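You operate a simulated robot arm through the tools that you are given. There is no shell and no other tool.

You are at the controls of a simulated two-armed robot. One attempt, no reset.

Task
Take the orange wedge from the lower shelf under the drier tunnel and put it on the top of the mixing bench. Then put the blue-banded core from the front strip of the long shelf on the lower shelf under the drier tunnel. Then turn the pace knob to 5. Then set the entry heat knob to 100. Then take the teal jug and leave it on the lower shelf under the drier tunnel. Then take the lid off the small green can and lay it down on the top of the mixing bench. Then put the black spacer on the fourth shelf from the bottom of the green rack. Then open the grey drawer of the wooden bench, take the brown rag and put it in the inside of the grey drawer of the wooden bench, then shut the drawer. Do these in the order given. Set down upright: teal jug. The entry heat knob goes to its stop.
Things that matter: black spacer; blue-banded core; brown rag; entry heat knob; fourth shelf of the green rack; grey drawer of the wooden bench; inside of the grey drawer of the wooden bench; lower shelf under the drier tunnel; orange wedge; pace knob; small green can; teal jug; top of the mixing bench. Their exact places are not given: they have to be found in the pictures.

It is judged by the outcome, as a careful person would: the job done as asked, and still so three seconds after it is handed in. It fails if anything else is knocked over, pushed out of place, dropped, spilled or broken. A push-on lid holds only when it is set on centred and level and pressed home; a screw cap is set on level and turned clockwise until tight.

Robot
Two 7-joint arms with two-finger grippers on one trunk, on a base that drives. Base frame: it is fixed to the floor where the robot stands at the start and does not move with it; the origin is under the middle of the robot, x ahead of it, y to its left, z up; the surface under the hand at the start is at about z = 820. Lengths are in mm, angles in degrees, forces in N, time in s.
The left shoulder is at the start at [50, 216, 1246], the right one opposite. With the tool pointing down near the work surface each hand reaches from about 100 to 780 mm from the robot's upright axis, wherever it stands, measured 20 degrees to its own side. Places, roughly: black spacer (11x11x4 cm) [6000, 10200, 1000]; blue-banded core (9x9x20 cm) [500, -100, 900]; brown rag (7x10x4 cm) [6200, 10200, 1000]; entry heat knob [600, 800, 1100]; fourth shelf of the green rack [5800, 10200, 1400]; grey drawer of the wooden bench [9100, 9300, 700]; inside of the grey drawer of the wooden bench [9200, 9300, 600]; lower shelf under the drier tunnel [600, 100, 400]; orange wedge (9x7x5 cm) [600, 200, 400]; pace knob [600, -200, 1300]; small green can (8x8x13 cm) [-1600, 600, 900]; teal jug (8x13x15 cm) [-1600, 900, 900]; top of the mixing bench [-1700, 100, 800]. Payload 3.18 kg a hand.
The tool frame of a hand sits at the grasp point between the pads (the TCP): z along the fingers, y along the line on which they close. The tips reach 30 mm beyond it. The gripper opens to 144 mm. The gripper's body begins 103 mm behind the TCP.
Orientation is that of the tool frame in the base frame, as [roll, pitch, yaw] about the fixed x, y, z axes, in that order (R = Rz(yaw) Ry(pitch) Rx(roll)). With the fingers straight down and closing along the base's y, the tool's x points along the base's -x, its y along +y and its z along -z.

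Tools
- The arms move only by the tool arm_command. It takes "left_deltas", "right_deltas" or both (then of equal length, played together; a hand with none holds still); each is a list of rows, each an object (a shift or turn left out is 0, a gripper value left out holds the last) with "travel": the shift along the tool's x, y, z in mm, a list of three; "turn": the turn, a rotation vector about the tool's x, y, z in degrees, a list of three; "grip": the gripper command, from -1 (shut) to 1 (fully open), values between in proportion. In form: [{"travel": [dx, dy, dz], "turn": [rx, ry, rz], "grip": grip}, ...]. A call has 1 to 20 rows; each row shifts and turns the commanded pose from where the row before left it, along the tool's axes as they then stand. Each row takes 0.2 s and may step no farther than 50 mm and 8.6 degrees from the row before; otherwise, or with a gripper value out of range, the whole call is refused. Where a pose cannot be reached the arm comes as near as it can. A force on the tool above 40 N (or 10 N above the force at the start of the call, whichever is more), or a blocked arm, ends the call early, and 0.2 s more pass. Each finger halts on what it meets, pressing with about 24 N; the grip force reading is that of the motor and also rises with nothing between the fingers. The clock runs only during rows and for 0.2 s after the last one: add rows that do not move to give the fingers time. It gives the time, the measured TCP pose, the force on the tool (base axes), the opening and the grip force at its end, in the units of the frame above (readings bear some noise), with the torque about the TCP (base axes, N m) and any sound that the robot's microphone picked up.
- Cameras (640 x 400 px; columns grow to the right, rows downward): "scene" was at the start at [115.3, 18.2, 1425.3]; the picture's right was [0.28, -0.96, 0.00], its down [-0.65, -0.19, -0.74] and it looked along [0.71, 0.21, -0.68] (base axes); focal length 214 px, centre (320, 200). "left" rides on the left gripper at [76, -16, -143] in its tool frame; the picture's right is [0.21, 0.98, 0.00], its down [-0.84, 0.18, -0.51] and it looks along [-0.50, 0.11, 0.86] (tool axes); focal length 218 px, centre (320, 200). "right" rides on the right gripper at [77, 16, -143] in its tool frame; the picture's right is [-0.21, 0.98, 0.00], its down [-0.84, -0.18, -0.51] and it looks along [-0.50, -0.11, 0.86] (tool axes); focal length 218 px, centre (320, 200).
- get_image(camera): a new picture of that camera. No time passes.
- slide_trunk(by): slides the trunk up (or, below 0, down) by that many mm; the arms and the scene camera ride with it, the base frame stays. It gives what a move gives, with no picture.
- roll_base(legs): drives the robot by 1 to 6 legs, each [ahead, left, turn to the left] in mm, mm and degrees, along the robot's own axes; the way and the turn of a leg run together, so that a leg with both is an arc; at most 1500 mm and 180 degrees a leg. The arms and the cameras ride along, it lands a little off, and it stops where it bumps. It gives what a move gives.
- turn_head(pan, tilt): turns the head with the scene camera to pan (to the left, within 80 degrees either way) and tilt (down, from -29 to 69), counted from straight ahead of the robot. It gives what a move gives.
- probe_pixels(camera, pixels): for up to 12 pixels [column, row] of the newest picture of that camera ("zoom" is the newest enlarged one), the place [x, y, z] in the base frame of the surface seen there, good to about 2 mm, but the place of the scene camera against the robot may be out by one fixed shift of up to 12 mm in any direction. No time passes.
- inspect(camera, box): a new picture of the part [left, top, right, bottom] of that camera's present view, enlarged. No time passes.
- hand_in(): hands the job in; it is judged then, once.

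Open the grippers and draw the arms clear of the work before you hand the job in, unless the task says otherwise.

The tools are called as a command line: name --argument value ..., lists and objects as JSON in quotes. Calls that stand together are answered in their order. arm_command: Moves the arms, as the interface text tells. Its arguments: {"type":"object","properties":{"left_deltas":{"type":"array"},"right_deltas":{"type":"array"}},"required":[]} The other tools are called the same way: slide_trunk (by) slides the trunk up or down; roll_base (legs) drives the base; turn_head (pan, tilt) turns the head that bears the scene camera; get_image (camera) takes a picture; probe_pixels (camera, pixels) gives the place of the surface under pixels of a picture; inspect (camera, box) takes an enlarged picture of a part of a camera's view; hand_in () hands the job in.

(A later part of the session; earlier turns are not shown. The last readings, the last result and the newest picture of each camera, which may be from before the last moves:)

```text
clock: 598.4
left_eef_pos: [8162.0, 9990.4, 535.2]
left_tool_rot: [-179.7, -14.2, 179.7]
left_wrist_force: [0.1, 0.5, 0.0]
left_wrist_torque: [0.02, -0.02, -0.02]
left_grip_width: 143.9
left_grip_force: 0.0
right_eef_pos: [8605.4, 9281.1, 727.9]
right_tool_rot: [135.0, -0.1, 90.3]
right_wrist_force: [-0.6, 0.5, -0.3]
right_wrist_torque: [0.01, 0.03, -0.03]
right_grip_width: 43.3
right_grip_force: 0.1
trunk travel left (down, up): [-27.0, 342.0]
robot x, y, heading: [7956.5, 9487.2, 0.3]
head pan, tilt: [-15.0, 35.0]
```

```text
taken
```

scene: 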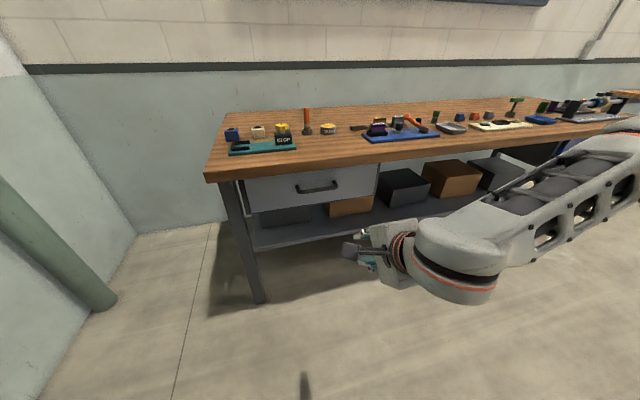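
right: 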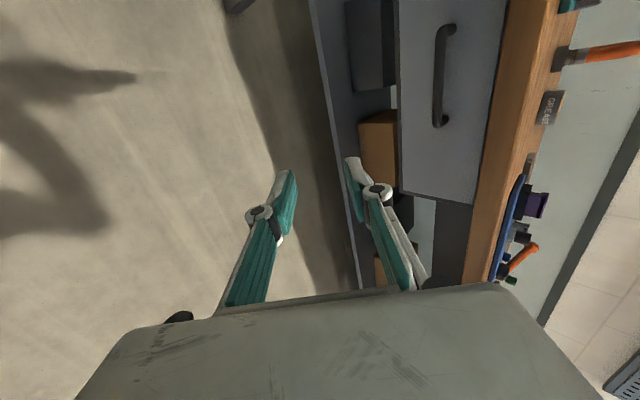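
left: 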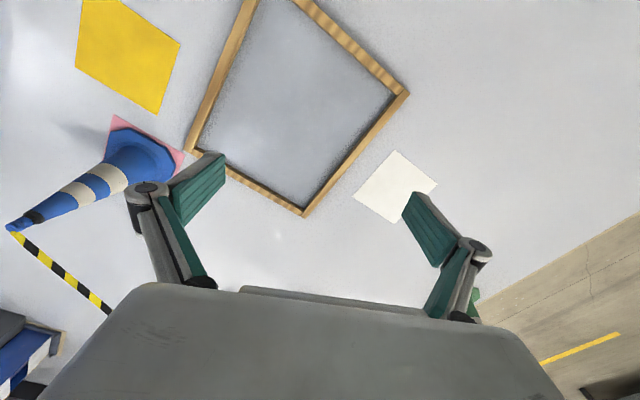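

I probe the handle bar and drawer in the right camera.

inspect --camera "right" --box '[380, 0, 540, 160]'

probe_pixels --camera "right" --pixels '[[437, 60], [437, 90], [437, 110], [448, 30], [440, 122], [470, 75], [415, 75], [500, 120], [520, 100], [410, 190]]'

```text
2.50 times, centred on (460, 80) of right
```

zoom: 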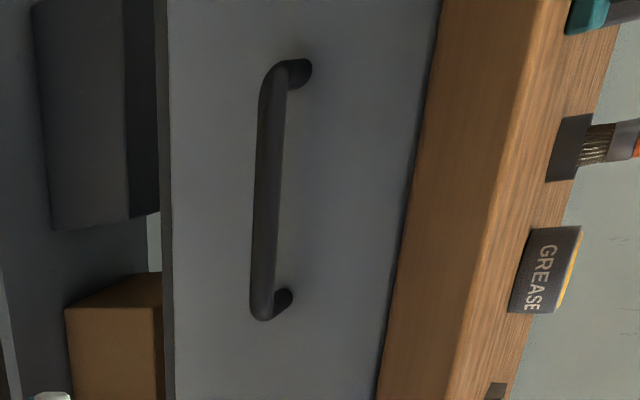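

```text
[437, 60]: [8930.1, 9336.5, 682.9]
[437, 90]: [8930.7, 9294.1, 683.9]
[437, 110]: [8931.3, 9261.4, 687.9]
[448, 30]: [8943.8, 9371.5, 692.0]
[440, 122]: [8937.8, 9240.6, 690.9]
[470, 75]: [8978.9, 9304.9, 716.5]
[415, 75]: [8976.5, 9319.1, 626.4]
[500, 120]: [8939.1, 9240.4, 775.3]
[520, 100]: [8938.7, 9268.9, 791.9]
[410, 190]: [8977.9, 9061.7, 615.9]
```

Bar centre ≈(8936,687), y 9247–9365; drawer front x≈8977, bench edge x≈8939. I'll come in along the tool axis; first I set height and side, opening 36 mm, then drive to the pre-grasp point.

arm_command --right_deltas '[{"travel": [12.5, 13.5, -13.5], "grip": -0.5}, {"travel": [12.5, 13.5, -13.5]}, {"travel": [0, 0, 0]}]'

roll_base --legs '[[249, 0, 0]]'

get_image --camera "right"

```text
clock: 599.2
left_eef_pos: [8163.5, 9991.0, 535.4]
left_tool_rot: [-179.7, -14.2, 179.6]
left_wrist_force: [1.0, -0.7, -0.5]
left_wrist_torque: [0.01, 0.0, -0.02]
left_grip_width: 144.1
left_grip_force: 0.2
right_eef_pos: [8604.2, 9306.1, 765.2]
right_tool_rot: [135.1, 0.0, 90.5]
right_wrist_force: [-0.7, -0.3, -0.8]
right_wrist_torque: [0.0, 0.03, -0.02]
right_grip_width: 35.9
right_grip_force: 0.1
trunk travel left (down, up): [-27.0, 342.0]
robot x, y, heading: [7958.5, 9482.9, 0.4]
head pan, tilt: [-15.0, 35.0]
```

```text
clock: 601.0
left_eef_pos: [8410.4, 9991.9, 535.1]
left_tool_rot: [-179.7, -14.2, 179.7]
left_wrist_force: [0.8, 0.3, -0.2]
left_wrist_torque: [0.01, 0.06, 0.01]
left_grip_width: 143.8
left_grip_force: 0.2
right_eef_pos: [8851.8, 9306.1, 766.0]
right_tool_rot: [135.0, 0.0, 90.4]
right_wrist_force: [-0.3, 1.1, 0.4]
right_wrist_torque: [-0.03, 0.02, 0.0]
right_grip_width: 35.9
right_grip_force: 0.0
trunk travel left (down, up): [-27.0, 342.0]
robot x, y, heading: [8204.6, 9485.5, 0.0]
head pan, tilt: [-15.0, 35.0]
```

```text
taken
```

right: 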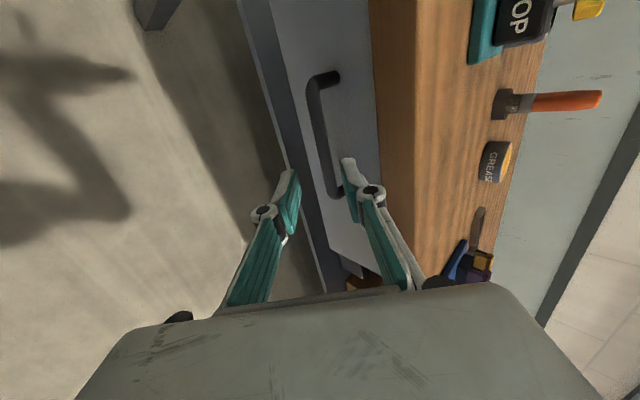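

I verify the bar's position from this nearer view.

probe_pixels --camera "right" --pixels '[[313, 100], [318, 130], [325, 165], [330, 185], [308, 120], [375, 60], [385, 150], [345, 120]]'

```text
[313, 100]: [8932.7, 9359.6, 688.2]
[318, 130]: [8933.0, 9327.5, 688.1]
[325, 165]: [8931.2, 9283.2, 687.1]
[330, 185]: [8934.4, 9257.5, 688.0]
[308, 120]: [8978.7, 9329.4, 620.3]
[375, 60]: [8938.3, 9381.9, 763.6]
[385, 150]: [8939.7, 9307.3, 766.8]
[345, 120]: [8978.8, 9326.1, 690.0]
```

Bar confirmed. I advance 75 mm along the tool axis, then look.

arm_command --right_deltas '[{"travel": [0, 1.2, 25]}, {"travel": [0, 1.2, 25]}, {"travel": [0, 1.2, 25]}, {"travel": [0, 0, 0]}]'

get_image --camera "right"

```text
clock: 602.0
left_eef_pos: [8410.9, 9992.2, 534.5]
left_tool_rot: [-179.7, -14.0, 179.6]
left_wrist_force: [-0.1, -0.4, -0.4]
left_wrist_torque: [-0.02, -0.01, 0.0]
left_grip_width: 144.0
left_grip_force: 0.1
right_eef_pos: [8908.2, 9306.6, 716.5]
right_tool_rot: [135.1, 0.0, 90.4]
right_wrist_force: [0.5, -0.8, -0.5]
right_wrist_torque: [0.0, -0.01, 0.02]
right_grip_width: 35.9
right_grip_force: 0.0
trunk travel left (down, up): [-27.0, 342.0]
robot x, y, heading: [8202.8, 9484.6, 0.2]
head pan, tilt: [-15.0, 35.0]
```

```text
taken
```

right: 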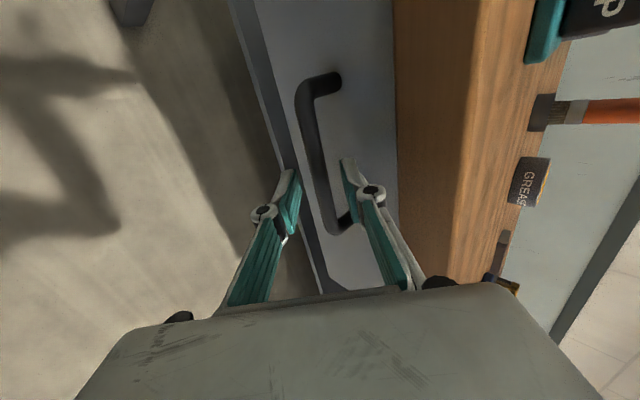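

The bar lies between the finger tips. I advance 27 mm more and close.

arm_command --right_deltas '[{"travel": [0, -0.7, 13.5]}, {"travel": [0, -0.7, 13.5]}, {"travel": [0, 0, 0]}]'

arm_command --right_deltas '[{"grip": -0.7}, {"grip": -1}, {"grip": -1}]'

get_image --camera "right"

```text
clock: 602.8
left_eef_pos: [8411.1, 9991.4, 534.3]
left_tool_rot: [-179.7, -14.2, 179.6]
left_wrist_force: [0.2, -0.8, 0.2]
left_wrist_torque: [-0.02, -0.01, -0.01]
left_grip_width: 143.9
left_grip_force: 0.1
right_eef_pos: [8925.3, 9307.3, 695.6]
right_tool_rot: [135.0, 0.0, 90.4]
right_wrist_force: [0.7, 0.1, -0.5]
right_wrist_torque: [-0.02, -0.01, 0.01]
right_grip_width: 36.1
right_grip_force: 0.0
trunk travel left (down, up): [-27.0, 342.0]
robot x, y, heading: [8205.0, 9483.9, -0.1]
head pan, tilt: [-15.0, 35.0]
```

```text
clock: 603.6
left_eef_pos: [8411.0, 9991.4, 534.8]
left_tool_rot: [-179.7, -14.0, 179.5]
left_wrist_force: [-0.4, -0.1, -0.5]
left_wrist_torque: [0.03, -0.01, 0.01]
left_grip_width: 144.3
left_grip_force: 0.1
right_eef_pos: [8925.9, 9308.2, 695.5]
right_tool_rot: [134.9, 0.1, 90.3]
right_wrist_force: [1.7, -0.8, 3.1]
right_wrist_torque: [-0.12, -0.11, 0.09]
right_grip_width: 15.2
right_grip_force: 44.2
trunk travel left (down, up): [-27.0, 342.0]
robot x, y, heading: [8202.8, 9480.7, 0.3]
head pan, tilt: [-15.0, 35.0]
```

```text
taken
```

right: 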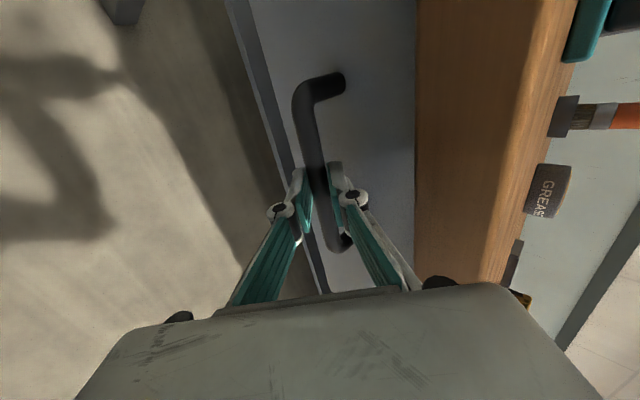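

The bar is gripped. I pull the drawer by backing the base, 80 mm first.

roll_base --legs '[[-80, 0, 0]]'

get_image --camera "right"

```text
clock: 604.7
left_eef_pos: [8330.4, 9991.8, 535.2]
left_tool_rot: [-179.7, -14.1, 179.6]
left_wrist_force: [0.4, 0.0, 0.1]
left_wrist_torque: [0.01, 0.01, -0.03]
left_grip_width: 144.1
left_grip_force: 0.0
right_eef_pos: [8844.5, 9308.0, 697.0]
right_tool_rot: [134.9, 0.0, 90.4]
right_wrist_force: [0.3, -2.6, 4.7]
right_wrist_torque: [-0.11, -0.13, 0.06]
right_grip_width: 15.0
right_grip_force: 44.3
trunk travel left (down, up): [-27.0, 342.0]
robot x, y, heading: [8125.4, 9486.7, 0.2]
head pan, tilt: [-15.0, 35.0]
```

```text
taken
```

right: 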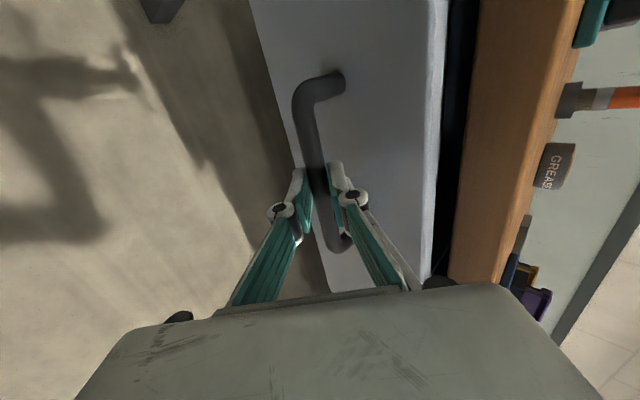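

The drawer slides out. I pull 150 mm more.

roll_base --legs '[[-150, 0, 0]]'

get_image --camera "scene"

get_image --camera "right"

```text
clock: 606.0
left_eef_pos: [8181.3, 9992.1, 534.4]
left_tool_rot: [-179.6, -14.1, 179.7]
left_wrist_force: [-0.1, -0.8, -0.2]
left_wrist_torque: [0.0, 0.0, 0.01]
left_grip_width: 144.0
left_grip_force: 0.1
right_eef_pos: [8694.5, 9307.6, 696.3]
right_tool_rot: [134.9, 0.0, 90.6]
right_wrist_force: [1.3, 1.0, 2.0]
right_wrist_torque: [-0.06, -0.04, 0.12]
right_grip_width: 15.1
right_grip_force: 44.6
trunk travel left (down, up): [-27.0, 342.0]
robot x, y, heading: [7970.3, 9485.3, 0.1]
head pan, tilt: [-15.0, 35.0]
```

```text
taken
```

scene: 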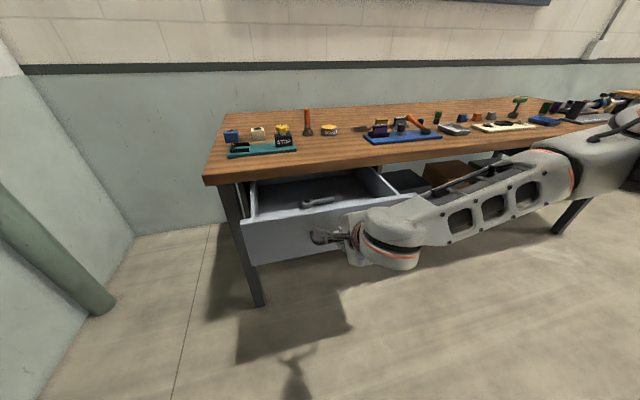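

```text
taken
```

right: 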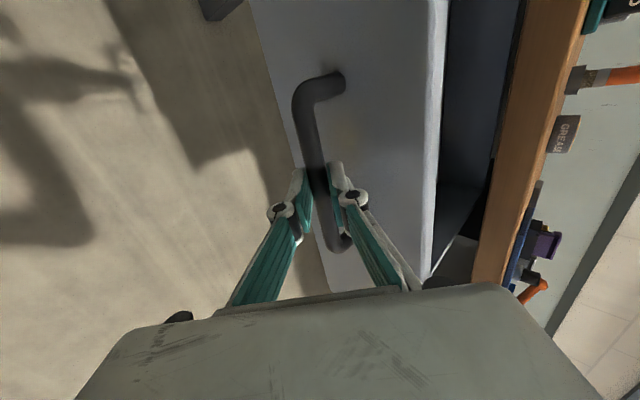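

Open 230 mm, a spanner lies inside. I pull 50 mm more for room.

roll_base --legs '[[-50, 0, 0]]'

arm_command --right_deltas '[{"grip": -0.6}, {"grip": -0.4}, {"grip": -0.4}]'

get_image --camera "right"

```text
clock: 607.0
left_eef_pos: [8129.8, 9992.0, 536.0]
left_tool_rot: [-179.7, -14.1, 179.7]
left_wrist_force: [0.6, 0.1, -0.6]
left_wrist_torque: [0.0, 0.0, -0.01]
left_grip_width: 143.9
left_grip_force: 0.1
right_eef_pos: [8646.5, 9306.7, 696.1]
right_tool_rot: [134.9, 0.0, 90.5]
right_wrist_force: [0.9, -0.2, 0.6]
right_wrist_torque: [-0.02, -0.06, 0.04]
right_grip_width: 15.3
right_grip_force: 44.6
trunk travel left (down, up): [-27.0, 342.0]
robot x, y, heading: [7921.5, 9484.0, 0.2]
head pan, tilt: [-15.0, 35.0]
```

```text
clock: 607.8
left_eef_pos: [8130.2, 9991.1, 534.9]
left_tool_rot: [-179.8, -14.1, 179.7]
left_wrist_force: [-0.2, 0.7, -0.2]
left_wrist_torque: [0.0, 0.01, -0.04]
left_grip_width: 144.0
left_grip_force: 0.1
right_eef_pos: [8646.6, 9307.3, 696.5]
right_tool_rot: [134.9, 0.0, 90.5]
right_wrist_force: [-0.6, 0.3, 0.3]
right_wrist_torque: [-0.03, -0.01, 0.0]
right_grip_width: 43.0
right_grip_force: 0.0
trunk travel left (down, up): [-27.0, 342.0]
robot x, y, heading: [7923.9, 9482.3, 0.2]
head pan, tilt: [-15.0, 35.0]
```

```text
taken
```

right: 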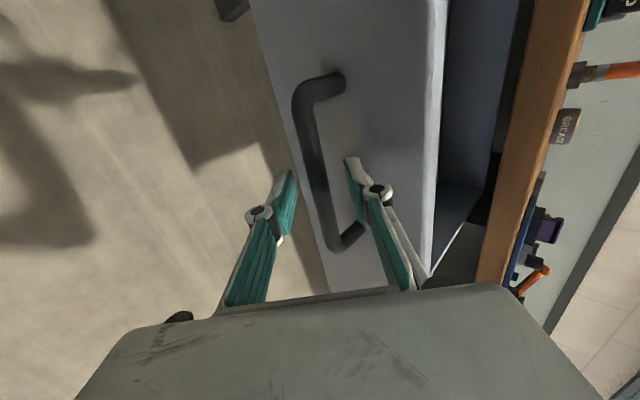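

The drawer is open 280 mm. I withdraw the hand along its axis and back away a little, then look into the drawer.

arm_command --right_deltas '[{"travel": [0, 0, -28]}, {"travel": [0, 0, -28]}, {"travel": [0, 0, -28]}, {"travel": [0, 0, -28]}, {"travel": [0, 0, 0]}]'

roll_base --legs '[[-300, 0, 0]]'

slide_trunk --by 150

turn_head --pan -10 --tilt 30

get_image --camera "scene"

```text
clock: 609.0
left_eef_pos: [8131.2, 9990.3, 534.9]
left_tool_rot: [-179.7, -14.2, 179.7]
left_wrist_force: [-0.8, 0.2, 0.2]
left_wrist_torque: [-0.01, 0.02, 0.01]
left_grip_width: 144.0
left_grip_force: 0.1
right_eef_pos: [8568.0, 9307.4, 774.9]
right_tool_rot: [134.9, 0.0, 90.5]
right_wrist_force: [-0.7, 0.0, -0.2]
right_wrist_torque: [-0.02, 0.01, 0.02]
right_grip_width: 43.0
right_grip_force: 0.1
trunk travel left (down, up): [-27.0, 342.0]
robot x, y, heading: [7919.8, 9484.8, 0.2]
head pan, tilt: [-15.0, 35.0]
```

```text
clock: 611.0
left_eef_pos: [7832.1, 9990.0, 534.9]
left_tool_rot: [-179.7, -14.2, 179.6]
left_wrist_force: [-0.9, -0.1, 0.2]
left_wrist_torque: [-0.01, -0.05, 0.0]
left_grip_width: 144.1
left_grip_force: 0.1
right_eef_pos: [8268.2, 9305.5, 774.1]
right_tool_rot: [134.8, 0.0, 90.4]
right_wrist_force: [-1.4, -0.7, 0.6]
right_wrist_torque: [0.04, 0.03, 0.01]
right_grip_width: 43.4
right_grip_force: 0.1
trunk travel left (down, up): [-27.0, 342.0]
robot x, y, heading: [7624.0, 9484.7, 0.4]
head pan, tilt: [-15.0, 35.0]
```

```text
clock: 612.8
left_eef_pos: [7831.5, 9989.1, 684.4]
left_tool_rot: [-179.8, -14.2, 179.7]
left_wrist_force: [0.5, -0.5, 0.1]
left_wrist_torque: [-0.04, 0.02, 0.0]
left_grip_width: 144.0
left_grip_force: 0.1
right_eef_pos: [8268.2, 9305.7, 922.5]
right_tool_rot: [135.1, 0.0, 90.3]
right_wrist_force: [0.1, 0.6, -0.2]
right_wrist_torque: [-0.04, 0.04, -0.01]
right_grip_width: 43.3
right_grip_force: 0.0
trunk travel left (down, up): [-177.0, 192.0]
robot x, y, heading: [7619.8, 9483.5, 0.4]
head pan, tilt: [-15.0, 35.0]
```

```text
clock: 613.4
left_eef_pos: [7831.4, 9990.2, 685.2]
left_tool_rot: [-179.6, -14.1, 179.6]
left_wrist_force: [0.3, -0.3, 0.2]
left_wrist_torque: [0.01, 0.0, 0.0]
left_grip_width: 144.3
left_grip_force: 0.0
right_eef_pos: [8268.8, 9305.9, 924.0]
right_tool_rot: [134.9, 0.1, 90.4]
right_wrist_force: [0.3, 0.6, 0.7]
right_wrist_torque: [0.0, 0.0, -0.02]
right_grip_width: 43.3
right_grip_force: 0.0
trunk travel left (down, up): [-177.0, 192.0]
robot x, y, heading: [7626.4, 9485.1, 0.4]
head pan, tilt: [-10.0, 30.0]
```

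```text
taken
```

scene: 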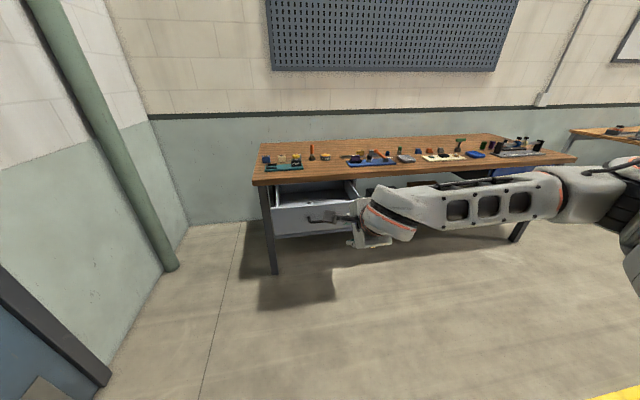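

The drawer stays open. I raise the trunk and bring the right hand back to its plain tool-down pose.

slide_trunk --by 150

arm_command --right_deltas '[{"turn": [0, 0, -8.2]}, {"turn": [0, 0, -8.2]}, {"turn": [0, 0, -8.2]}, {"turn": [0, 0, -8.2]}, {"turn": [0, 0, -8.2]}, {"turn": [0, 0, -8.2]}, {"turn": [0, 0, -8.2]}, {"turn": [0, 0, -8.2]}, {"turn": [0, 0, -8.2]}, {"turn": [0, 0, -8.2]}, {"turn": [0, 0, -8]}, {"travel": [0, 0, 0]}]' --left_deltas '[{"turn": [0, -7, 0]}, {"turn": [0, -7, 0]}, {"travel": [-15, 0, -15]}, {"travel": [-15, 0, -15]}, {"travel": [-15, 0, -15]}, {"travel": [-15, 0, -15]}, {"travel": [-15, 0, -15]}, {"travel": [-15, 0, -15]}, {"travel": [0, 0, 0]}, {"travel": [0, 0, 0]}, {"travel": [0, 0, 0]}, {"travel": [0, 0, 0]}]'

```text
clock: 615.2
left_eef_pos: [7832.4, 9990.0, 833.9]
left_tool_rot: [-179.7, -14.2, 179.5]
left_wrist_force: [-0.2, -0.7, 0.6]
left_wrist_torque: [-0.02, -0.01, -0.01]
left_grip_width: 144.2
left_grip_force: 0.0
right_eef_pos: [8268.3, 9305.7, 1074.0]
right_tool_rot: [134.9, 0.0, 90.5]
right_wrist_force: [0.1, 1.4, 0.2]
right_wrist_torque: [-0.03, 0.0, -0.03]
right_grip_width: 43.3
right_grip_force: 0.1
trunk travel left (down, up): [-327.0, 42.0]
robot x, y, heading: [7619.9, 9485.4, 0.1]
head pan, tilt: [-10.0, 30.0]
```

```text
clock: 617.8
left_eef_pos: [7921.4, 9989.5, 925.4]
left_tool_rot: [-179.7, -0.1, 179.8]
left_wrist_force: [0.0, -0.1, 0.2]
left_wrist_torque: [0.01, 0.04, -0.02]
left_grip_width: 144.1
left_grip_force: 0.1
right_eef_pos: [8268.2, 9304.6, 1074.5]
right_tool_rot: [-180.0, 45.1, -179.4]
right_wrist_force: [0.0, -0.4, 0.3]
right_wrist_torque: [0.0, 0.0, 0.03]
right_grip_width: 43.2
right_grip_force: 0.0
trunk travel left (down, up): [-327.0, 42.0]
robot x, y, heading: [7623.6, 9479.3, 0.2]
head pan, tilt: [-10.0, 30.0]
```

Right hand is tilted 45°, both arms are fine. I drive back to the rack: strafe right 430 mm, turn to face north, and strafe left along the rack.

roll_base --legs '[[0, -430, 0], [0, 0, 89.8], [0, 850, 0], [0, 830, 0]]'

turn_head --pan 0 --tilt 15

get_image --camera "scene"

```text
clock: 640.6
left_eef_pos: [5430.1, 9302.8, 924.9]
left_tool_rot: [-179.7, -0.1, -88.8]
left_wrist_force: [-1.4, 0.3, -0.4]
left_wrist_torque: [0.05, 0.0, 0.03]
left_grip_width: 144.1
left_grip_force: 0.2
right_eef_pos: [6106.4, 9667.9, 1075.6]
right_tool_rot: [180.0, 45.1, -88.1]
right_wrist_force: [0.3, 0.6, 0.0]
right_wrist_torque: [-0.02, 0.02, 0.03]
right_grip_width: 43.1
right_grip_force: 0.1
trunk travel left (down, up): [-327.0, 42.0]
robot x, y, heading: [5939.7, 9017.4, 91.8]
head pan, tilt: [-10.0, 30.0]
```

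```text
clock: 641.4
left_eef_pos: [5430.2, 9303.1, 924.7]
left_tool_rot: [-179.7, -0.1, -88.8]
left_wrist_force: [-0.6, 0.3, 0.4]
left_wrist_torque: [-0.04, -0.02, -0.02]
left_grip_width: 143.9
left_grip_force: 0.0
right_eef_pos: [6105.1, 9666.9, 1074.6]
right_tool_rot: [-180.0, 45.1, -88.0]
right_wrist_force: [0.7, 0.3, -0.1]
right_wrist_torque: [0.03, -0.02, -0.02]
right_grip_width: 43.2
right_grip_force: 0.0
trunk travel left (down, up): [-327.0, 42.0]
robot x, y, heading: [5941.7, 9020.2, 91.6]
head pan, tilt: [0.0, 15.0]
```

```text
taken
```

scene: 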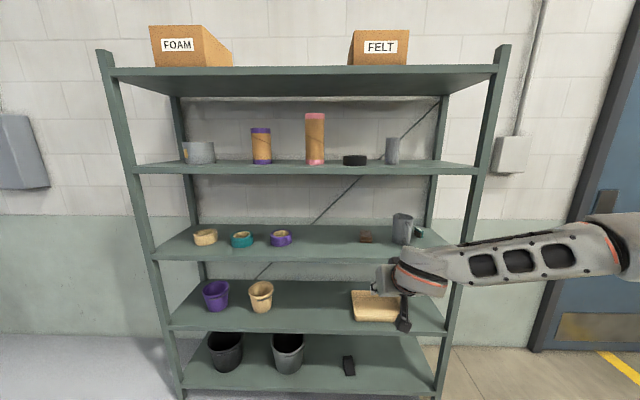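

The spacer sits on shelf four. I correct the heading and enlarge the rag at (365,237).

inspect --camera "scene" --box '[330, 205, 430, 260]'

probe_pixels --camera "zoom" --pixels '[[215, 195], [190, 200], [245, 195], [195, 175], [240, 175], [215, 170], [215, 205], [360, 180], [395, 150], [350, 210]]'

```text
6.40 times, centred on (380, 232) of scene
```

zoom: 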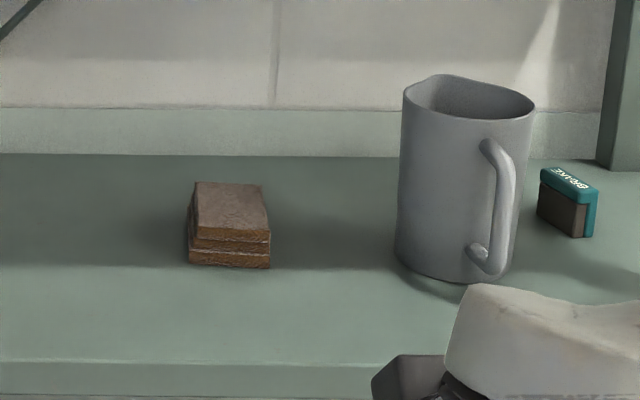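

```text
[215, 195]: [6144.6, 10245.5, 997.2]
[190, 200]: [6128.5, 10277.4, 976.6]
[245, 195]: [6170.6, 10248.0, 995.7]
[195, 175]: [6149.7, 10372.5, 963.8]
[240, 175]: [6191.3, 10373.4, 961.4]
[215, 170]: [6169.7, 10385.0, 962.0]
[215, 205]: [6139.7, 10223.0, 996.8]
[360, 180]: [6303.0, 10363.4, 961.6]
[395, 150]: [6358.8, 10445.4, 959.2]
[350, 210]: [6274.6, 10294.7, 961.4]
```

I probe the rag's front face and edges.

probe_pixels --camera "zoom" --pixels '[[230, 258], [192, 258], [267, 262], [192, 245], [268, 235], [262, 190], [198, 186], [230, 240], [395, 240], [410, 260]]'

roll_base --legs '[[0, 0, -1.7]]'

```text
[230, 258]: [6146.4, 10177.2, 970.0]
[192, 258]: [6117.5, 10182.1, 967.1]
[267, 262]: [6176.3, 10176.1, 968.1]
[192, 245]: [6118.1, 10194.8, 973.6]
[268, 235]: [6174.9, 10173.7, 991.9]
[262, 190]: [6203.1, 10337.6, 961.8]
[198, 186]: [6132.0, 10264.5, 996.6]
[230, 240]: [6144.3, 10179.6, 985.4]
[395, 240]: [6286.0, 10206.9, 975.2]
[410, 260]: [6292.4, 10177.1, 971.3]
```

```text
clock: 642.2
left_eef_pos: [5439.3, 9318.8, 924.8]
left_tool_rot: [-179.6, 0.0, -90.4]
left_wrist_force: [0.2, -0.2, -0.2]
left_wrist_torque: [0.01, 0.04, 0.01]
left_grip_width: 143.9
left_grip_force: 0.0
right_eef_pos: [6124.1, 9662.4, 1075.1]
right_tool_rot: [180.0, 45.2, -89.8]
right_wrist_force: [-1.0, 0.3, -0.3]
right_wrist_torque: [0.01, -0.02, -0.01]
right_grip_width: 43.1
right_grip_force: 0.0
trunk travel left (down, up): [-327.0, 42.0]
robot x, y, heading: [5941.6, 9019.3, 90.0]
head pan, tilt: [0.0, 15.0]
```

The rag is ≈63 mm wide, centre ≈(6152,10222), turned ~10°. I set the tilt to 40°, yaw the hand 10° clockwise, open to 100 mm, lower to z≈1000 and drive nearer.

arm_command --right_deltas '[{"turn": [0, 5, 0], "grip": 0.39}, {"turn": [3.2, 0, 3.83]}, {"turn": [3.2, 0, 3.83]}, {"travel": [24, 0, 28.7]}, {"travel": [24, 0, 28.7]}, {"travel": [0, 0, 0]}]'

roll_base --legs '[[0, -24, 0], [420, 0, 0]]'

get_image --camera "right"

```text
clock: 643.6
left_eef_pos: [5439.3, 9318.0, 924.1]
left_tool_rot: [-179.8, -0.1, -90.5]
left_wrist_force: [-0.1, 0.5, 0.4]
left_wrist_torque: [0.01, -0.02, -0.01]
left_grip_width: 144.1
left_grip_force: 0.1
right_eef_pos: [6124.1, 9664.2, 999.6]
right_tool_rot: [180.0, 40.1, -99.8]
right_wrist_force: [-0.4, -1.3, 0.5]
right_wrist_torque: [-0.02, 0.0, 0.0]
right_grip_width: 100.1
right_grip_force: 0.0
trunk travel left (down, up): [-327.0, 42.0]
robot x, y, heading: [5943.4, 9020.9, 90.2]
head pan, tilt: [0.0, 15.0]
```

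```text
clock: 646.7
left_eef_pos: [5465.0, 9740.3, 925.3]
left_tool_rot: [-179.7, -0.3, -90.8]
left_wrist_force: [-0.9, 0.4, 0.1]
left_wrist_torque: [-0.01, 0.03, 0.0]
left_grip_width: 144.0
left_grip_force: 0.0
right_eef_pos: [6150.0, 10082.7, 999.7]
right_tool_rot: [179.9, 40.1, -99.9]
right_wrist_force: [-0.3, 1.2, -0.6]
right_wrist_torque: [0.0, 0.0, 0.0]
right_grip_width: 100.4
right_grip_force: 0.1
trunk travel left (down, up): [-327.0, 42.0]
robot x, y, heading: [5966.4, 9437.0, 90.0]
head pan, tilt: [0.0, 15.0]
```

```text
taken
```

right: 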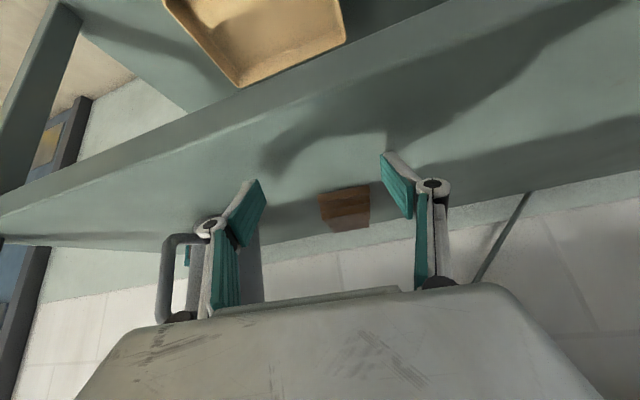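

I probe the rag and mug in the right camera.

probe_pixels --camera "right" --pixels '[[345, 200], [322, 200], [368, 192], [345, 215], [330, 222], [365, 222], [252, 260], [190, 250], [345, 190]]'

inspect --camera "right" --box '[190, 140, 420, 290]'

```text
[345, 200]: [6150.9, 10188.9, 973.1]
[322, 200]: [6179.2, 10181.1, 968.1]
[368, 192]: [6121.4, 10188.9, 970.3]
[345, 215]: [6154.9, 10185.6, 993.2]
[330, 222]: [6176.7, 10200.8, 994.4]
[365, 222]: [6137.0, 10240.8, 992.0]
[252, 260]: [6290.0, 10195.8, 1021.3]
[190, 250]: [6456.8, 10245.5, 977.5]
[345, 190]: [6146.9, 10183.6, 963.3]
```

```text
2.67 times, centred on (305, 215) of right
```

zoom: 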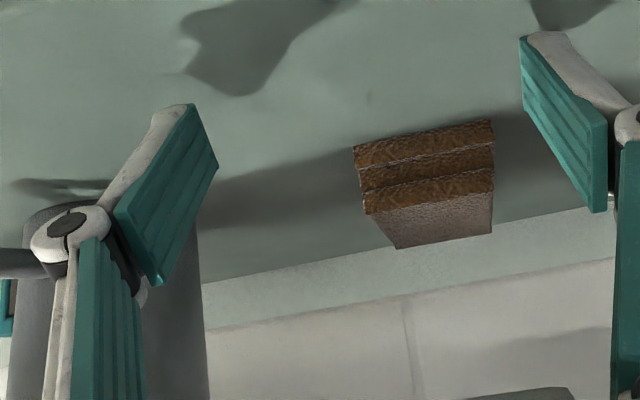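

The rag is centred ahead of the fingers. I lower 5 mm and drive 133 mm ahead.

arm_command --right_deltas '[{"travel": [3.2, -3, 3.8]}, {"travel": [0, 0, 0]}]'

roll_base --legs '[[133, 0, 0]]'

get_image --camera "right"

```text
clock: 647.3
left_eef_pos: [5464.0, 9739.4, 925.2]
left_tool_rot: [-179.7, 0.0, -90.8]
left_wrist_force: [0.2, -0.2, 0.5]
left_wrist_torque: [-0.01, 0.0, 0.04]
left_grip_width: 143.9
left_grip_force: 0.1
right_eef_pos: [6153.6, 10081.8, 994.2]
right_tool_rot: [179.9, 40.0, -99.9]
right_wrist_force: [-0.2, -0.3, -0.7]
right_wrist_torque: [0.02, 0.01, 0.02]
right_grip_width: 100.0
right_grip_force: 0.1
trunk travel left (down, up): [-327.0, 42.0]
robot x, y, heading: [5970.9, 9433.2, 89.9]
head pan, tilt: [0.0, 15.0]
```

```text
clock: 648.6
left_eef_pos: [5464.8, 9873.8, 923.4]
left_tool_rot: [-179.7, -0.2, -90.8]
left_wrist_force: [0.7, -0.5, 0.1]
left_wrist_torque: [-0.04, 0.02, -0.03]
left_grip_width: 144.0
left_grip_force: 0.1
right_eef_pos: [6155.4, 10215.2, 994.3]
right_tool_rot: [179.9, 39.9, -100.1]
right_wrist_force: [0.2, 0.1, -0.1]
right_wrist_torque: [-0.03, -0.01, 0.0]
right_grip_width: 99.9
right_grip_force: 0.1
trunk travel left (down, up): [-327.0, 42.0]
robot x, y, heading: [5969.1, 9571.6, 89.6]
head pan, tilt: [0.0, 15.0]
```

```text
taken
```

right: 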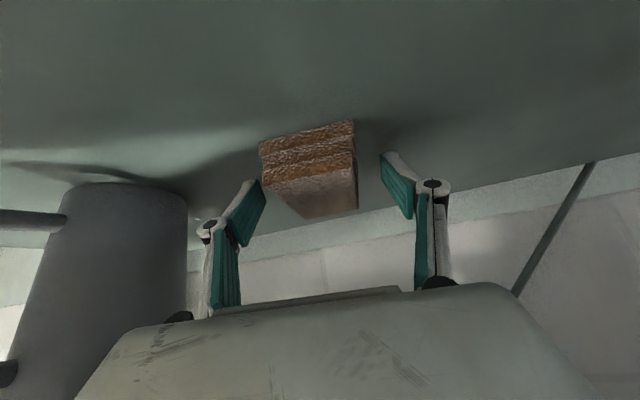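

The rag is between the pads. I close the gripper.

arm_command --right_deltas '[{"grip": 0.1}, {"grip": -0.2}, {"grip": -0.6}, {"grip": -1}, {"grip": -1}]'

arm_command --right_deltas '[{"travel": [-3.2, 0, -3.8]}, {"travel": [-4.5, 0, -5.4]}, {"travel": [-4.5, 0, -5.4]}, {"travel": [0, 0, 0]}]'

get_image --camera "right"

```text
clock: 649.8
left_eef_pos: [5464.6, 9872.1, 925.5]
left_tool_rot: [-179.6, -0.1, -90.7]
left_wrist_force: [-0.5, 0.4, -0.2]
left_wrist_torque: [0.01, -0.01, -0.05]
left_grip_width: 144.0
left_grip_force: 0.0
right_eef_pos: [6154.9, 10214.3, 995.9]
right_tool_rot: [179.8, 40.3, -100.0]
right_wrist_force: [0.0, 0.9, 4.1]
right_wrist_torque: [0.0, -0.15, 0.08]
right_grip_width: 64.2
right_grip_force: 23.7
trunk travel left (down, up): [-327.0, 42.0]
robot x, y, heading: [5966.5, 9571.0, 89.9]
head pan, tilt: [0.0, 15.0]
```

```text
clock: 650.8
left_eef_pos: [5466.3, 9872.1, 923.2]
left_tool_rot: [-179.7, -0.3, -90.6]
left_wrist_force: [-0.2, 0.4, 0.1]
left_wrist_torque: [0.02, -0.02, 0.02]
left_grip_width: 144.1
left_grip_force: 0.1
right_eef_pos: [6155.5, 10213.8, 1014.2]
right_tool_rot: [179.9, 40.1, -100.0]
right_wrist_force: [0.9, 0.5, 0.3]
right_wrist_torque: [0.04, 0.0, -0.01]
right_grip_width: 64.1
right_grip_force: 23.9
trunk travel left (down, up): [-327.0, 42.0]
robot x, y, heading: [5968.8, 9574.1, 89.7]
head pan, tilt: [0.0, 15.0]
```

```text
taken
```

right: 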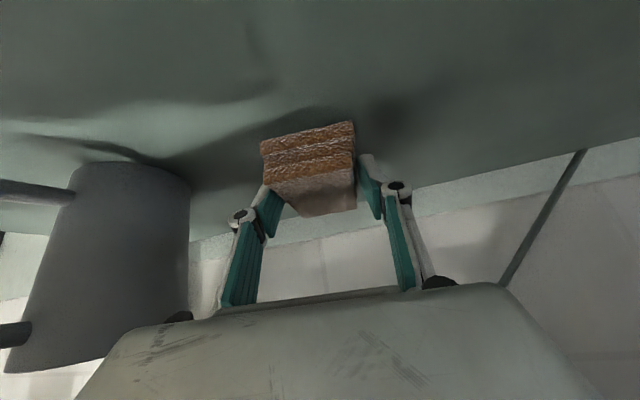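

The rag is held. I back out of the rack, turn east and drive back to the bench.

roll_base --legs '[[-550, 0, 0], [0, 0, -90]]'

arm_command --right_deltas '[{"turn": [-3.2, 0, -3.83]}, {"turn": [-3.2, 0, -3.83]}, {"travel": [0, 0, 0]}]'

roll_base --legs '[[1000, 230, 0], [880, 220, 0]]'

turn_head --pan -10 --tilt 38

get_image --camera "scene"

```text
clock: 657.8
left_eef_pos: [6274.4, 9520.6, 924.8]
left_tool_rot: [-179.7, -0.2, 178.6]
left_wrist_force: [0.3, -0.2, 0.4]
left_wrist_torque: [-0.02, -0.01, 0.01]
left_grip_width: 144.2
left_grip_force: 0.0
right_eef_pos: [6608.7, 8826.7, 1014.2]
right_tool_rot: [179.9, 40.1, 169.2]
right_wrist_force: [-0.1, -0.3, -0.9]
right_wrist_torque: [0.02, 0.03, 0.04]
right_grip_width: 63.9
right_grip_force: 24.1
trunk travel left (down, up): [-327.0, 42.0]
robot x, y, heading: [5967.0, 9019.2, -0.8]
head pan, tilt: [0.0, 15.0]
```

```text
clock: 658.6
left_eef_pos: [6274.0, 9521.6, 924.8]
left_tool_rot: [-179.6, -0.3, 178.6]
left_wrist_force: [-0.3, -0.4, 0.3]
left_wrist_torque: [0.02, -0.01, -0.01]
left_grip_width: 143.9
left_grip_force: 0.1
right_eef_pos: [6608.9, 8828.0, 1013.9]
right_tool_rot: [-180.0, 40.1, 179.4]
right_wrist_force: [0.3, 0.1, -0.1]
right_wrist_torque: [-0.02, 0.04, -0.01]
right_grip_width: 63.8
right_grip_force: 24.2
trunk travel left (down, up): [-327.0, 42.0]
robot x, y, heading: [5967.0, 9022.0, -0.8]
head pan, tilt: [0.0, 15.0]
```

```text
clock: 668.2
left_eef_pos: [8145.3, 9951.9, 924.8]
left_tool_rot: [-179.8, -0.2, 179.1]
left_wrist_force: [0.3, 0.1, 0.5]
left_wrist_torque: [0.0, 0.0, -0.01]
left_grip_width: 143.9
left_grip_force: 0.0
right_eef_pos: [8485.2, 9261.5, 1012.3]
right_tool_rot: [180.0, 40.1, 179.8]
right_wrist_force: [-0.1, 0.2, 0.1]
right_wrist_torque: [-0.02, 0.0, 0.03]
right_grip_width: 63.8
right_grip_force: 24.6
trunk travel left (down, up): [-327.0, 42.0]
robot x, y, heading: [7842.3, 9452.7, -0.5]
head pan, tilt: [0.0, 15.0]
```

```text
clock: 669.1
left_eef_pos: [8144.2, 9951.2, 924.0]
left_tool_rot: [-179.7, -0.1, 179.0]
left_wrist_force: [-0.7, -0.2, 0.0]
left_wrist_torque: [0.02, 0.02, 0.01]
left_grip_width: 144.0
left_grip_force: 0.0
right_eef_pos: [8484.2, 9261.2, 1014.3]
right_tool_rot: [-180.0, 40.1, 179.7]
right_wrist_force: [-0.6, -0.9, -0.9]
right_wrist_torque: [-0.01, 0.01, 0.0]
right_grip_width: 63.8
right_grip_force: 24.3
trunk travel left (down, up): [-327.0, 42.0]
robot x, y, heading: [7840.2, 9449.3, -0.5]
head pan, tilt: [-10.0, 38.0]
```

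```text
taken
```

scene: 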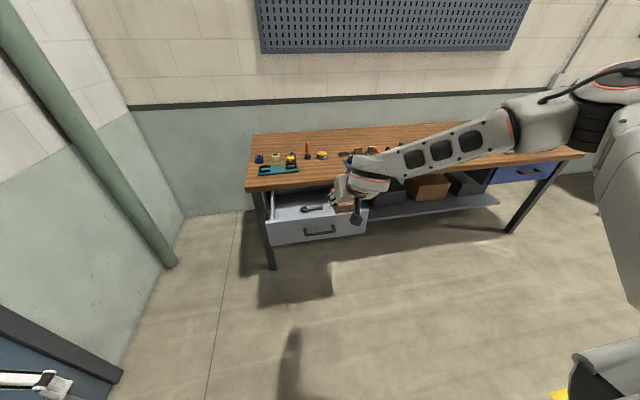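

I enlarge and probe the open drawer: walls, floor, spanner.

inspect --camera "scene" --box '[250, 170, 390, 260]'

probe_pixels --camera "zoom" --pixels '[[200, 195], [130, 215], [350, 185], [280, 165], [290, 178], [180, 170], [320, 150], [400, 175], [320, 265], [100, 195], [90, 130], [440, 170]]'

```text
4.44 times, centred on (320, 215) of scene
```

zoom: 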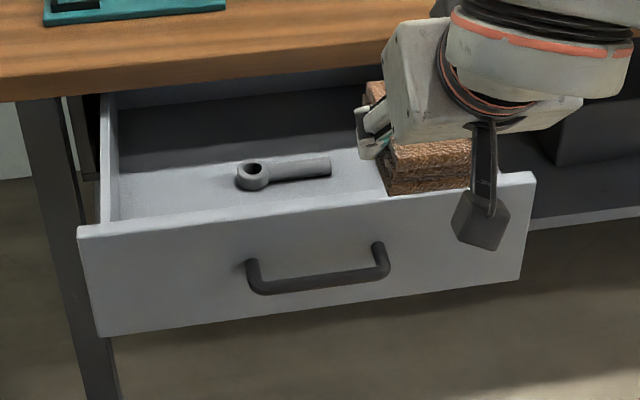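

```text
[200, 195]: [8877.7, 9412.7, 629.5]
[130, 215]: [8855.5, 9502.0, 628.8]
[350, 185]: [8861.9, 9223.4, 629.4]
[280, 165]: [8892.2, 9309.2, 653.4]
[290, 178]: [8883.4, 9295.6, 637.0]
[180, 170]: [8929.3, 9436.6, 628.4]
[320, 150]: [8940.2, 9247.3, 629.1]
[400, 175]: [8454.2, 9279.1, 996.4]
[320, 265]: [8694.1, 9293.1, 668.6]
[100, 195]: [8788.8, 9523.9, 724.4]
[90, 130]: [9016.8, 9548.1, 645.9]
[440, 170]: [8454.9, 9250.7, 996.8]
```

Drawer floor z≈629, front wall top ≈740, the spanner lies at y≈9230–9350. I'll lay the rag left of it at about (8800,9430). I reduce the tilt to 25°, strafe left 168 mm and lower the trunk 190 mm.

arm_command --right_deltas '[{"turn": [0, 7.5, 0]}, {"turn": [0, 7.5, 0]}, {"travel": [0, 0, 0]}]'

roll_base --legs '[[0, 0, 0.5], [0, 168, 0]]'

slide_trunk --by -100

slide_trunk --by -80

```text
clock: 669.9
left_eef_pos: [8144.0, 9952.2, 925.7]
left_tool_rot: [-179.7, 0.0, 179.1]
left_wrist_force: [0.2, 0.0, 0.2]
left_wrist_torque: [0.0, 0.01, 0.03]
left_grip_width: 143.9
left_grip_force: 0.2
right_eef_pos: [8485.8, 9260.6, 1013.6]
right_tool_rot: [179.9, 25.0, -180.0]
right_wrist_force: [-0.2, 0.6, -0.8]
right_wrist_torque: [0.0, -0.01, -0.02]
right_grip_width: 64.1
right_grip_force: 24.4
trunk travel left (down, up): [-327.0, 42.0]
robot x, y, heading: [7842.4, 9445.8, -0.5]
head pan, tilt: [-10.0, 38.0]
```

```text
clock: 672.3
left_eef_pos: [8140.1, 10120.5, 924.6]
left_tool_rot: [-179.7, -0.2, 179.6]
left_wrist_force: [0.7, -0.1, 0.3]
left_wrist_torque: [-0.02, 0.01, 0.01]
left_grip_width: 144.1
left_grip_force: 0.1
right_eef_pos: [8486.4, 9433.6, 1013.0]
right_tool_rot: [-179.9, 25.1, -179.6]
right_wrist_force: [0.3, -0.7, -1.1]
right_wrist_torque: [-0.01, -0.01, 0.01]
right_grip_width: 64.0
right_grip_force: 24.9
trunk travel left (down, up): [-327.0, 42.0]
robot x, y, heading: [7836.6, 9617.2, -0.1]
head pan, tilt: [-10.0, 38.0]
```

```text
clock: 673.6
left_eef_pos: [8140.6, 10121.7, 826.4]
left_tool_rot: [-179.7, -0.1, 179.6]
left_wrist_force: [0.1, 1.5, 0.6]
left_wrist_torque: [-0.01, -0.03, 0.04]
left_grip_width: 144.2
left_grip_force: 0.0
right_eef_pos: [8485.8, 9433.1, 914.7]
right_tool_rot: [179.9, 25.2, -179.7]
right_wrist_force: [-0.7, -0.1, -0.2]
right_wrist_torque: [0.02, -0.01, -0.02]
right_grip_width: 63.6
right_grip_force: 24.1
trunk travel left (down, up): [-227.0, 142.0]
robot x, y, heading: [7841.8, 9613.3, 0.1]
head pan, tilt: [-10.0, 38.0]
```

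```text
clock: 674.8
left_eef_pos: [8139.0, 10121.6, 747.3]
left_tool_rot: [-179.8, 0.0, 179.7]
left_wrist_force: [-0.8, -0.3, -0.5]
left_wrist_torque: [0.02, -0.06, 0.03]
left_grip_width: 144.0
left_grip_force: 0.1
right_eef_pos: [8485.7, 9433.0, 835.9]
right_tool_rot: [-180.0, 25.4, -179.5]
right_wrist_force: [-0.7, -0.7, -0.2]
right_wrist_torque: [0.02, 0.01, -0.01]
right_grip_width: 64.1
right_grip_force: 24.0
trunk travel left (down, up): [-147.0, 222.0]
robot x, y, heading: [7841.0, 9615.5, -0.1]
head pan, tilt: [-10.0, 38.0]
```

The rag hangs at z≈836 (its low edge ≈788, above the drawer wall). I drive 314 mm ahead over the drawer.

roll_base --legs '[[314, 0, 0]]'

get_image --camera "right"

get_image --camera "scene"

```text
clock: 676.9
left_eef_pos: [8450.5, 10120.1, 746.2]
left_tool_rot: [-179.7, -0.2, 179.5]
left_wrist_force: [-0.5, -0.9, 0.3]
left_wrist_torque: [0.02, 0.01, 0.02]
left_grip_width: 144.0
left_grip_force: 0.0
right_eef_pos: [8795.8, 9432.6, 833.6]
right_tool_rot: [180.0, 25.0, -179.7]
right_wrist_force: [-0.4, 0.3, -0.1]
right_wrist_torque: [0.0, 0.01, 0.0]
right_grip_width: 63.8
right_grip_force: 23.9
trunk travel left (down, up): [-147.0, 222.0]
robot x, y, heading: [8150.2, 9614.4, 0.3]
head pan, tilt: [-10.0, 38.0]
```

```text
taken
```

right: 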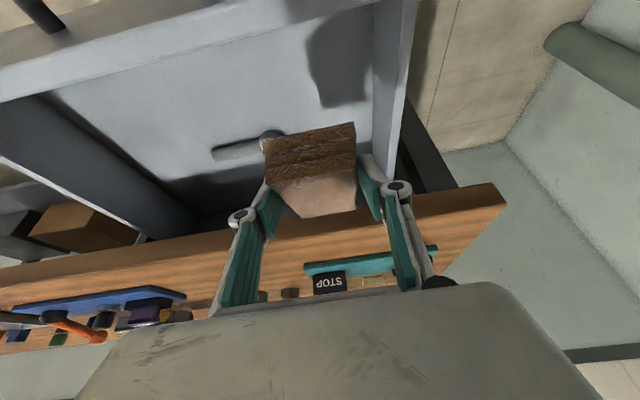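

```text
taken
```

scene: 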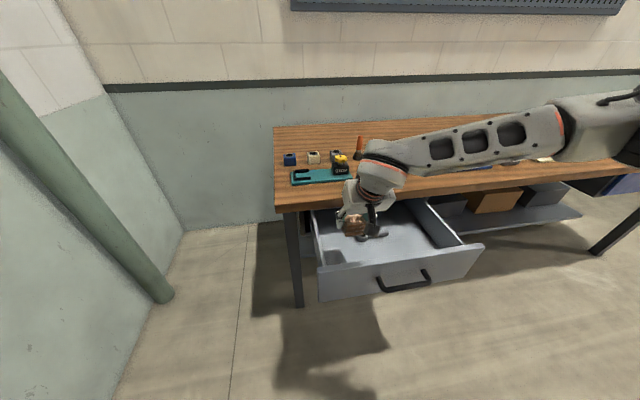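

I probe the drawer's walls and the spanner in the right camera.

probe_pixels --camera "right" --pixels '[[268, 138], [230, 152], [350, 100], [378, 60], [395, 60], [200, 70], [200, 45], [300, 60], [395, 140], [345, 60]]'

```text
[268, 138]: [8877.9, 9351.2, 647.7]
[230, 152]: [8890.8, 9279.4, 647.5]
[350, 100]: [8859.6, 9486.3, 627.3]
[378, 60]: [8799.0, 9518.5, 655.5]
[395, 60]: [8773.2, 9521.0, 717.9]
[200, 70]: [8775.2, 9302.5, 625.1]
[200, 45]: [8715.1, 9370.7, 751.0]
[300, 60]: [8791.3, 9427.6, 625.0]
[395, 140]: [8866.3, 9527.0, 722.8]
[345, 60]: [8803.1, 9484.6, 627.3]
```

All clear: floor z≈626, spanner ends at y≈9365. I lower the rag by 140 mm.

arm_command --right_deltas '[{"travel": [14.8, 0, 31.7]}, {"travel": [14.8, 0, 31.7]}, {"travel": [14.8, 0, 31.7]}, {"travel": [14.8, 0, 31.7]}, {"travel": [0, 0, 0]}]'

get_image --camera "right"

```text
clock: 678.1
left_eef_pos: [8451.0, 10121.1, 744.3]
left_tool_rot: [-179.7, -0.1, 179.5]
left_wrist_force: [0.4, -0.5, -0.2]
left_wrist_torque: [-0.01, 0.02, 0.02]
left_grip_width: 144.3
left_grip_force: 0.0
right_eef_pos: [8797.0, 9432.4, 692.8]
right_tool_rot: [-180.0, 25.2, -179.8]
right_wrist_force: [-1.2, 0.0, -0.7]
right_wrist_torque: [0.01, 0.02, 0.0]
right_grip_width: 64.0
right_grip_force: 23.8
trunk travel left (down, up): [-147.0, 222.0]
robot x, y, heading: [8148.8, 9610.3, -0.3]
head pan, tilt: [-10.0, 38.0]
```

```text
taken
```

right: 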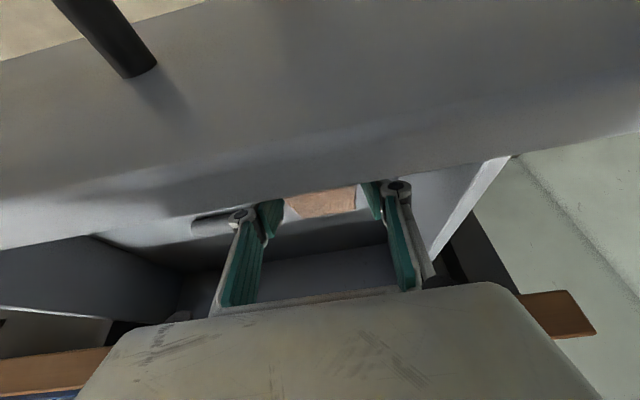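

The rag is inside, just above the floor. I lower in small steps until it touches.

arm_command --right_deltas '[{"travel": [1.7, 0, 3.6]}, {"travel": [1.7, 0, 3.6]}, {"travel": [1.7, 0, 3.6]}, {"travel": [0, 0, 0]}]'

```text
clock: 679.1
left_eef_pos: [8451.0, 10120.7, 743.8]
left_tool_rot: [-179.7, -0.2, 179.5]
left_wrist_force: [0.8, -0.1, -0.6]
left_wrist_torque: [0.04, -0.05, -0.02]
left_grip_width: 144.0
left_grip_force: 0.0
right_eef_pos: [8795.7, 9431.9, 681.9]
right_tool_rot: [180.0, 25.1, -179.7]
right_wrist_force: [0.4, -0.3, 0.1]
right_wrist_torque: [0.03, 0.02, -0.01]
right_grip_width: 63.8
right_grip_force: 24.1
trunk travel left (down, up): [-147.0, 222.0]
robot x, y, heading: [8151.4, 9615.7, -0.1]
head pan, tilt: [-10.0, 38.0]
```

arm_command --right_deltas '[{"travel": [1.3, 0, 2.7]}, {"travel": [1.3, 0, 2.7]}, {"travel": [1.3, 0, 2.7]}, {"travel": [0, 0, 0]}]'

```text
clock: 680.1
left_eef_pos: [8451.2, 10120.7, 745.1]
left_tool_rot: [-179.7, -0.1, 179.5]
left_wrist_force: [0.0, 0.6, 0.3]
left_wrist_torque: [0.01, 0.02, 0.02]
left_grip_width: 144.0
left_grip_force: 0.0
right_eef_pos: [8795.6, 9432.7, 673.3]
right_tool_rot: [179.8, 25.3, -179.7]
right_wrist_force: [0.7, -0.3, 13.1]
right_wrist_torque: [-0.02, -0.84, -0.03]
right_grip_width: 64.2
right_grip_force: 24.2
trunk travel left (down, up): [-147.0, 222.0]
robot x, y, heading: [8147.4, 9615.2, 0.1]
head pan, tilt: [-10.0, 38.0]
```

Contact (13 N). I press 5 mm more so that the rag pivots flat, then open.

arm_command --right_deltas '[{"travel": [1.1, 0, 2.3]}, {"travel": [1.1, 0, 2.3]}, {"travel": [0, 0, 0]}]'

arm_command --right_deltas '[{"grip": 0.0}, {"grip": 0.15}, {"grip": 0.2}, {"grip": 0.2}]'

get_image --camera "right"

```text
clock: 680.9
left_eef_pos: [8449.5, 10121.9, 745.8]
left_tool_rot: [-179.7, -0.2, 179.5]
left_wrist_force: [-0.4, -0.5, 0.3]
left_wrist_torque: [0.0, 0.01, -0.01]
left_grip_width: 143.9
left_grip_force: 0.1
right_eef_pos: [8794.6, 9432.0, 668.8]
right_tool_rot: [-180.0, 25.2, -179.7]
right_wrist_force: [-2.0, 1.1, 12.3]
right_wrist_torque: [0.01, -0.76, 0.06]
right_grip_width: 64.2
right_grip_force: 24.4
trunk travel left (down, up): [-147.0, 222.0]
robot x, y, heading: [8148.1, 9617.3, -0.0]
head pan, tilt: [-10.0, 38.0]
```

```text
clock: 681.9
left_eef_pos: [8450.8, 10121.3, 745.2]
left_tool_rot: [-179.7, -0.2, 179.5]
left_wrist_force: [0.1, -0.2, 0.3]
left_wrist_torque: [0.01, 0.0, 0.02]
left_grip_width: 144.0
left_grip_force: 0.0
right_eef_pos: [8795.3, 9433.0, 668.2]
right_tool_rot: [-179.9, 25.1, -179.7]
right_wrist_force: [0.4, 0.7, -0.5]
right_wrist_torque: [-0.03, -0.04, 0.02]
right_grip_width: 86.5
right_grip_force: 0.1
trunk travel left (down, up): [-147.0, 222.0]
robot x, y, heading: [8150.2, 9614.0, -0.1]
head pan, tilt: [-10.0, 38.0]
```

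```text
taken
```

right: 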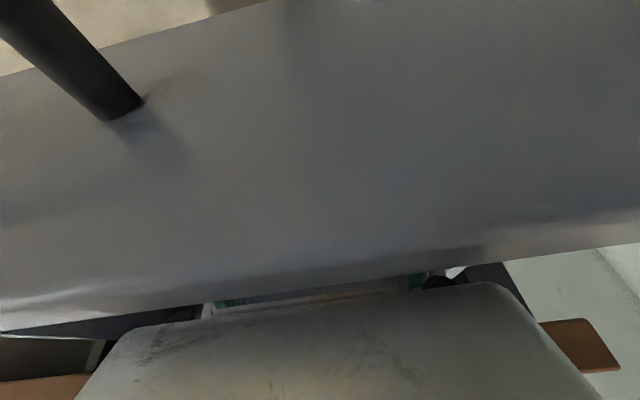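

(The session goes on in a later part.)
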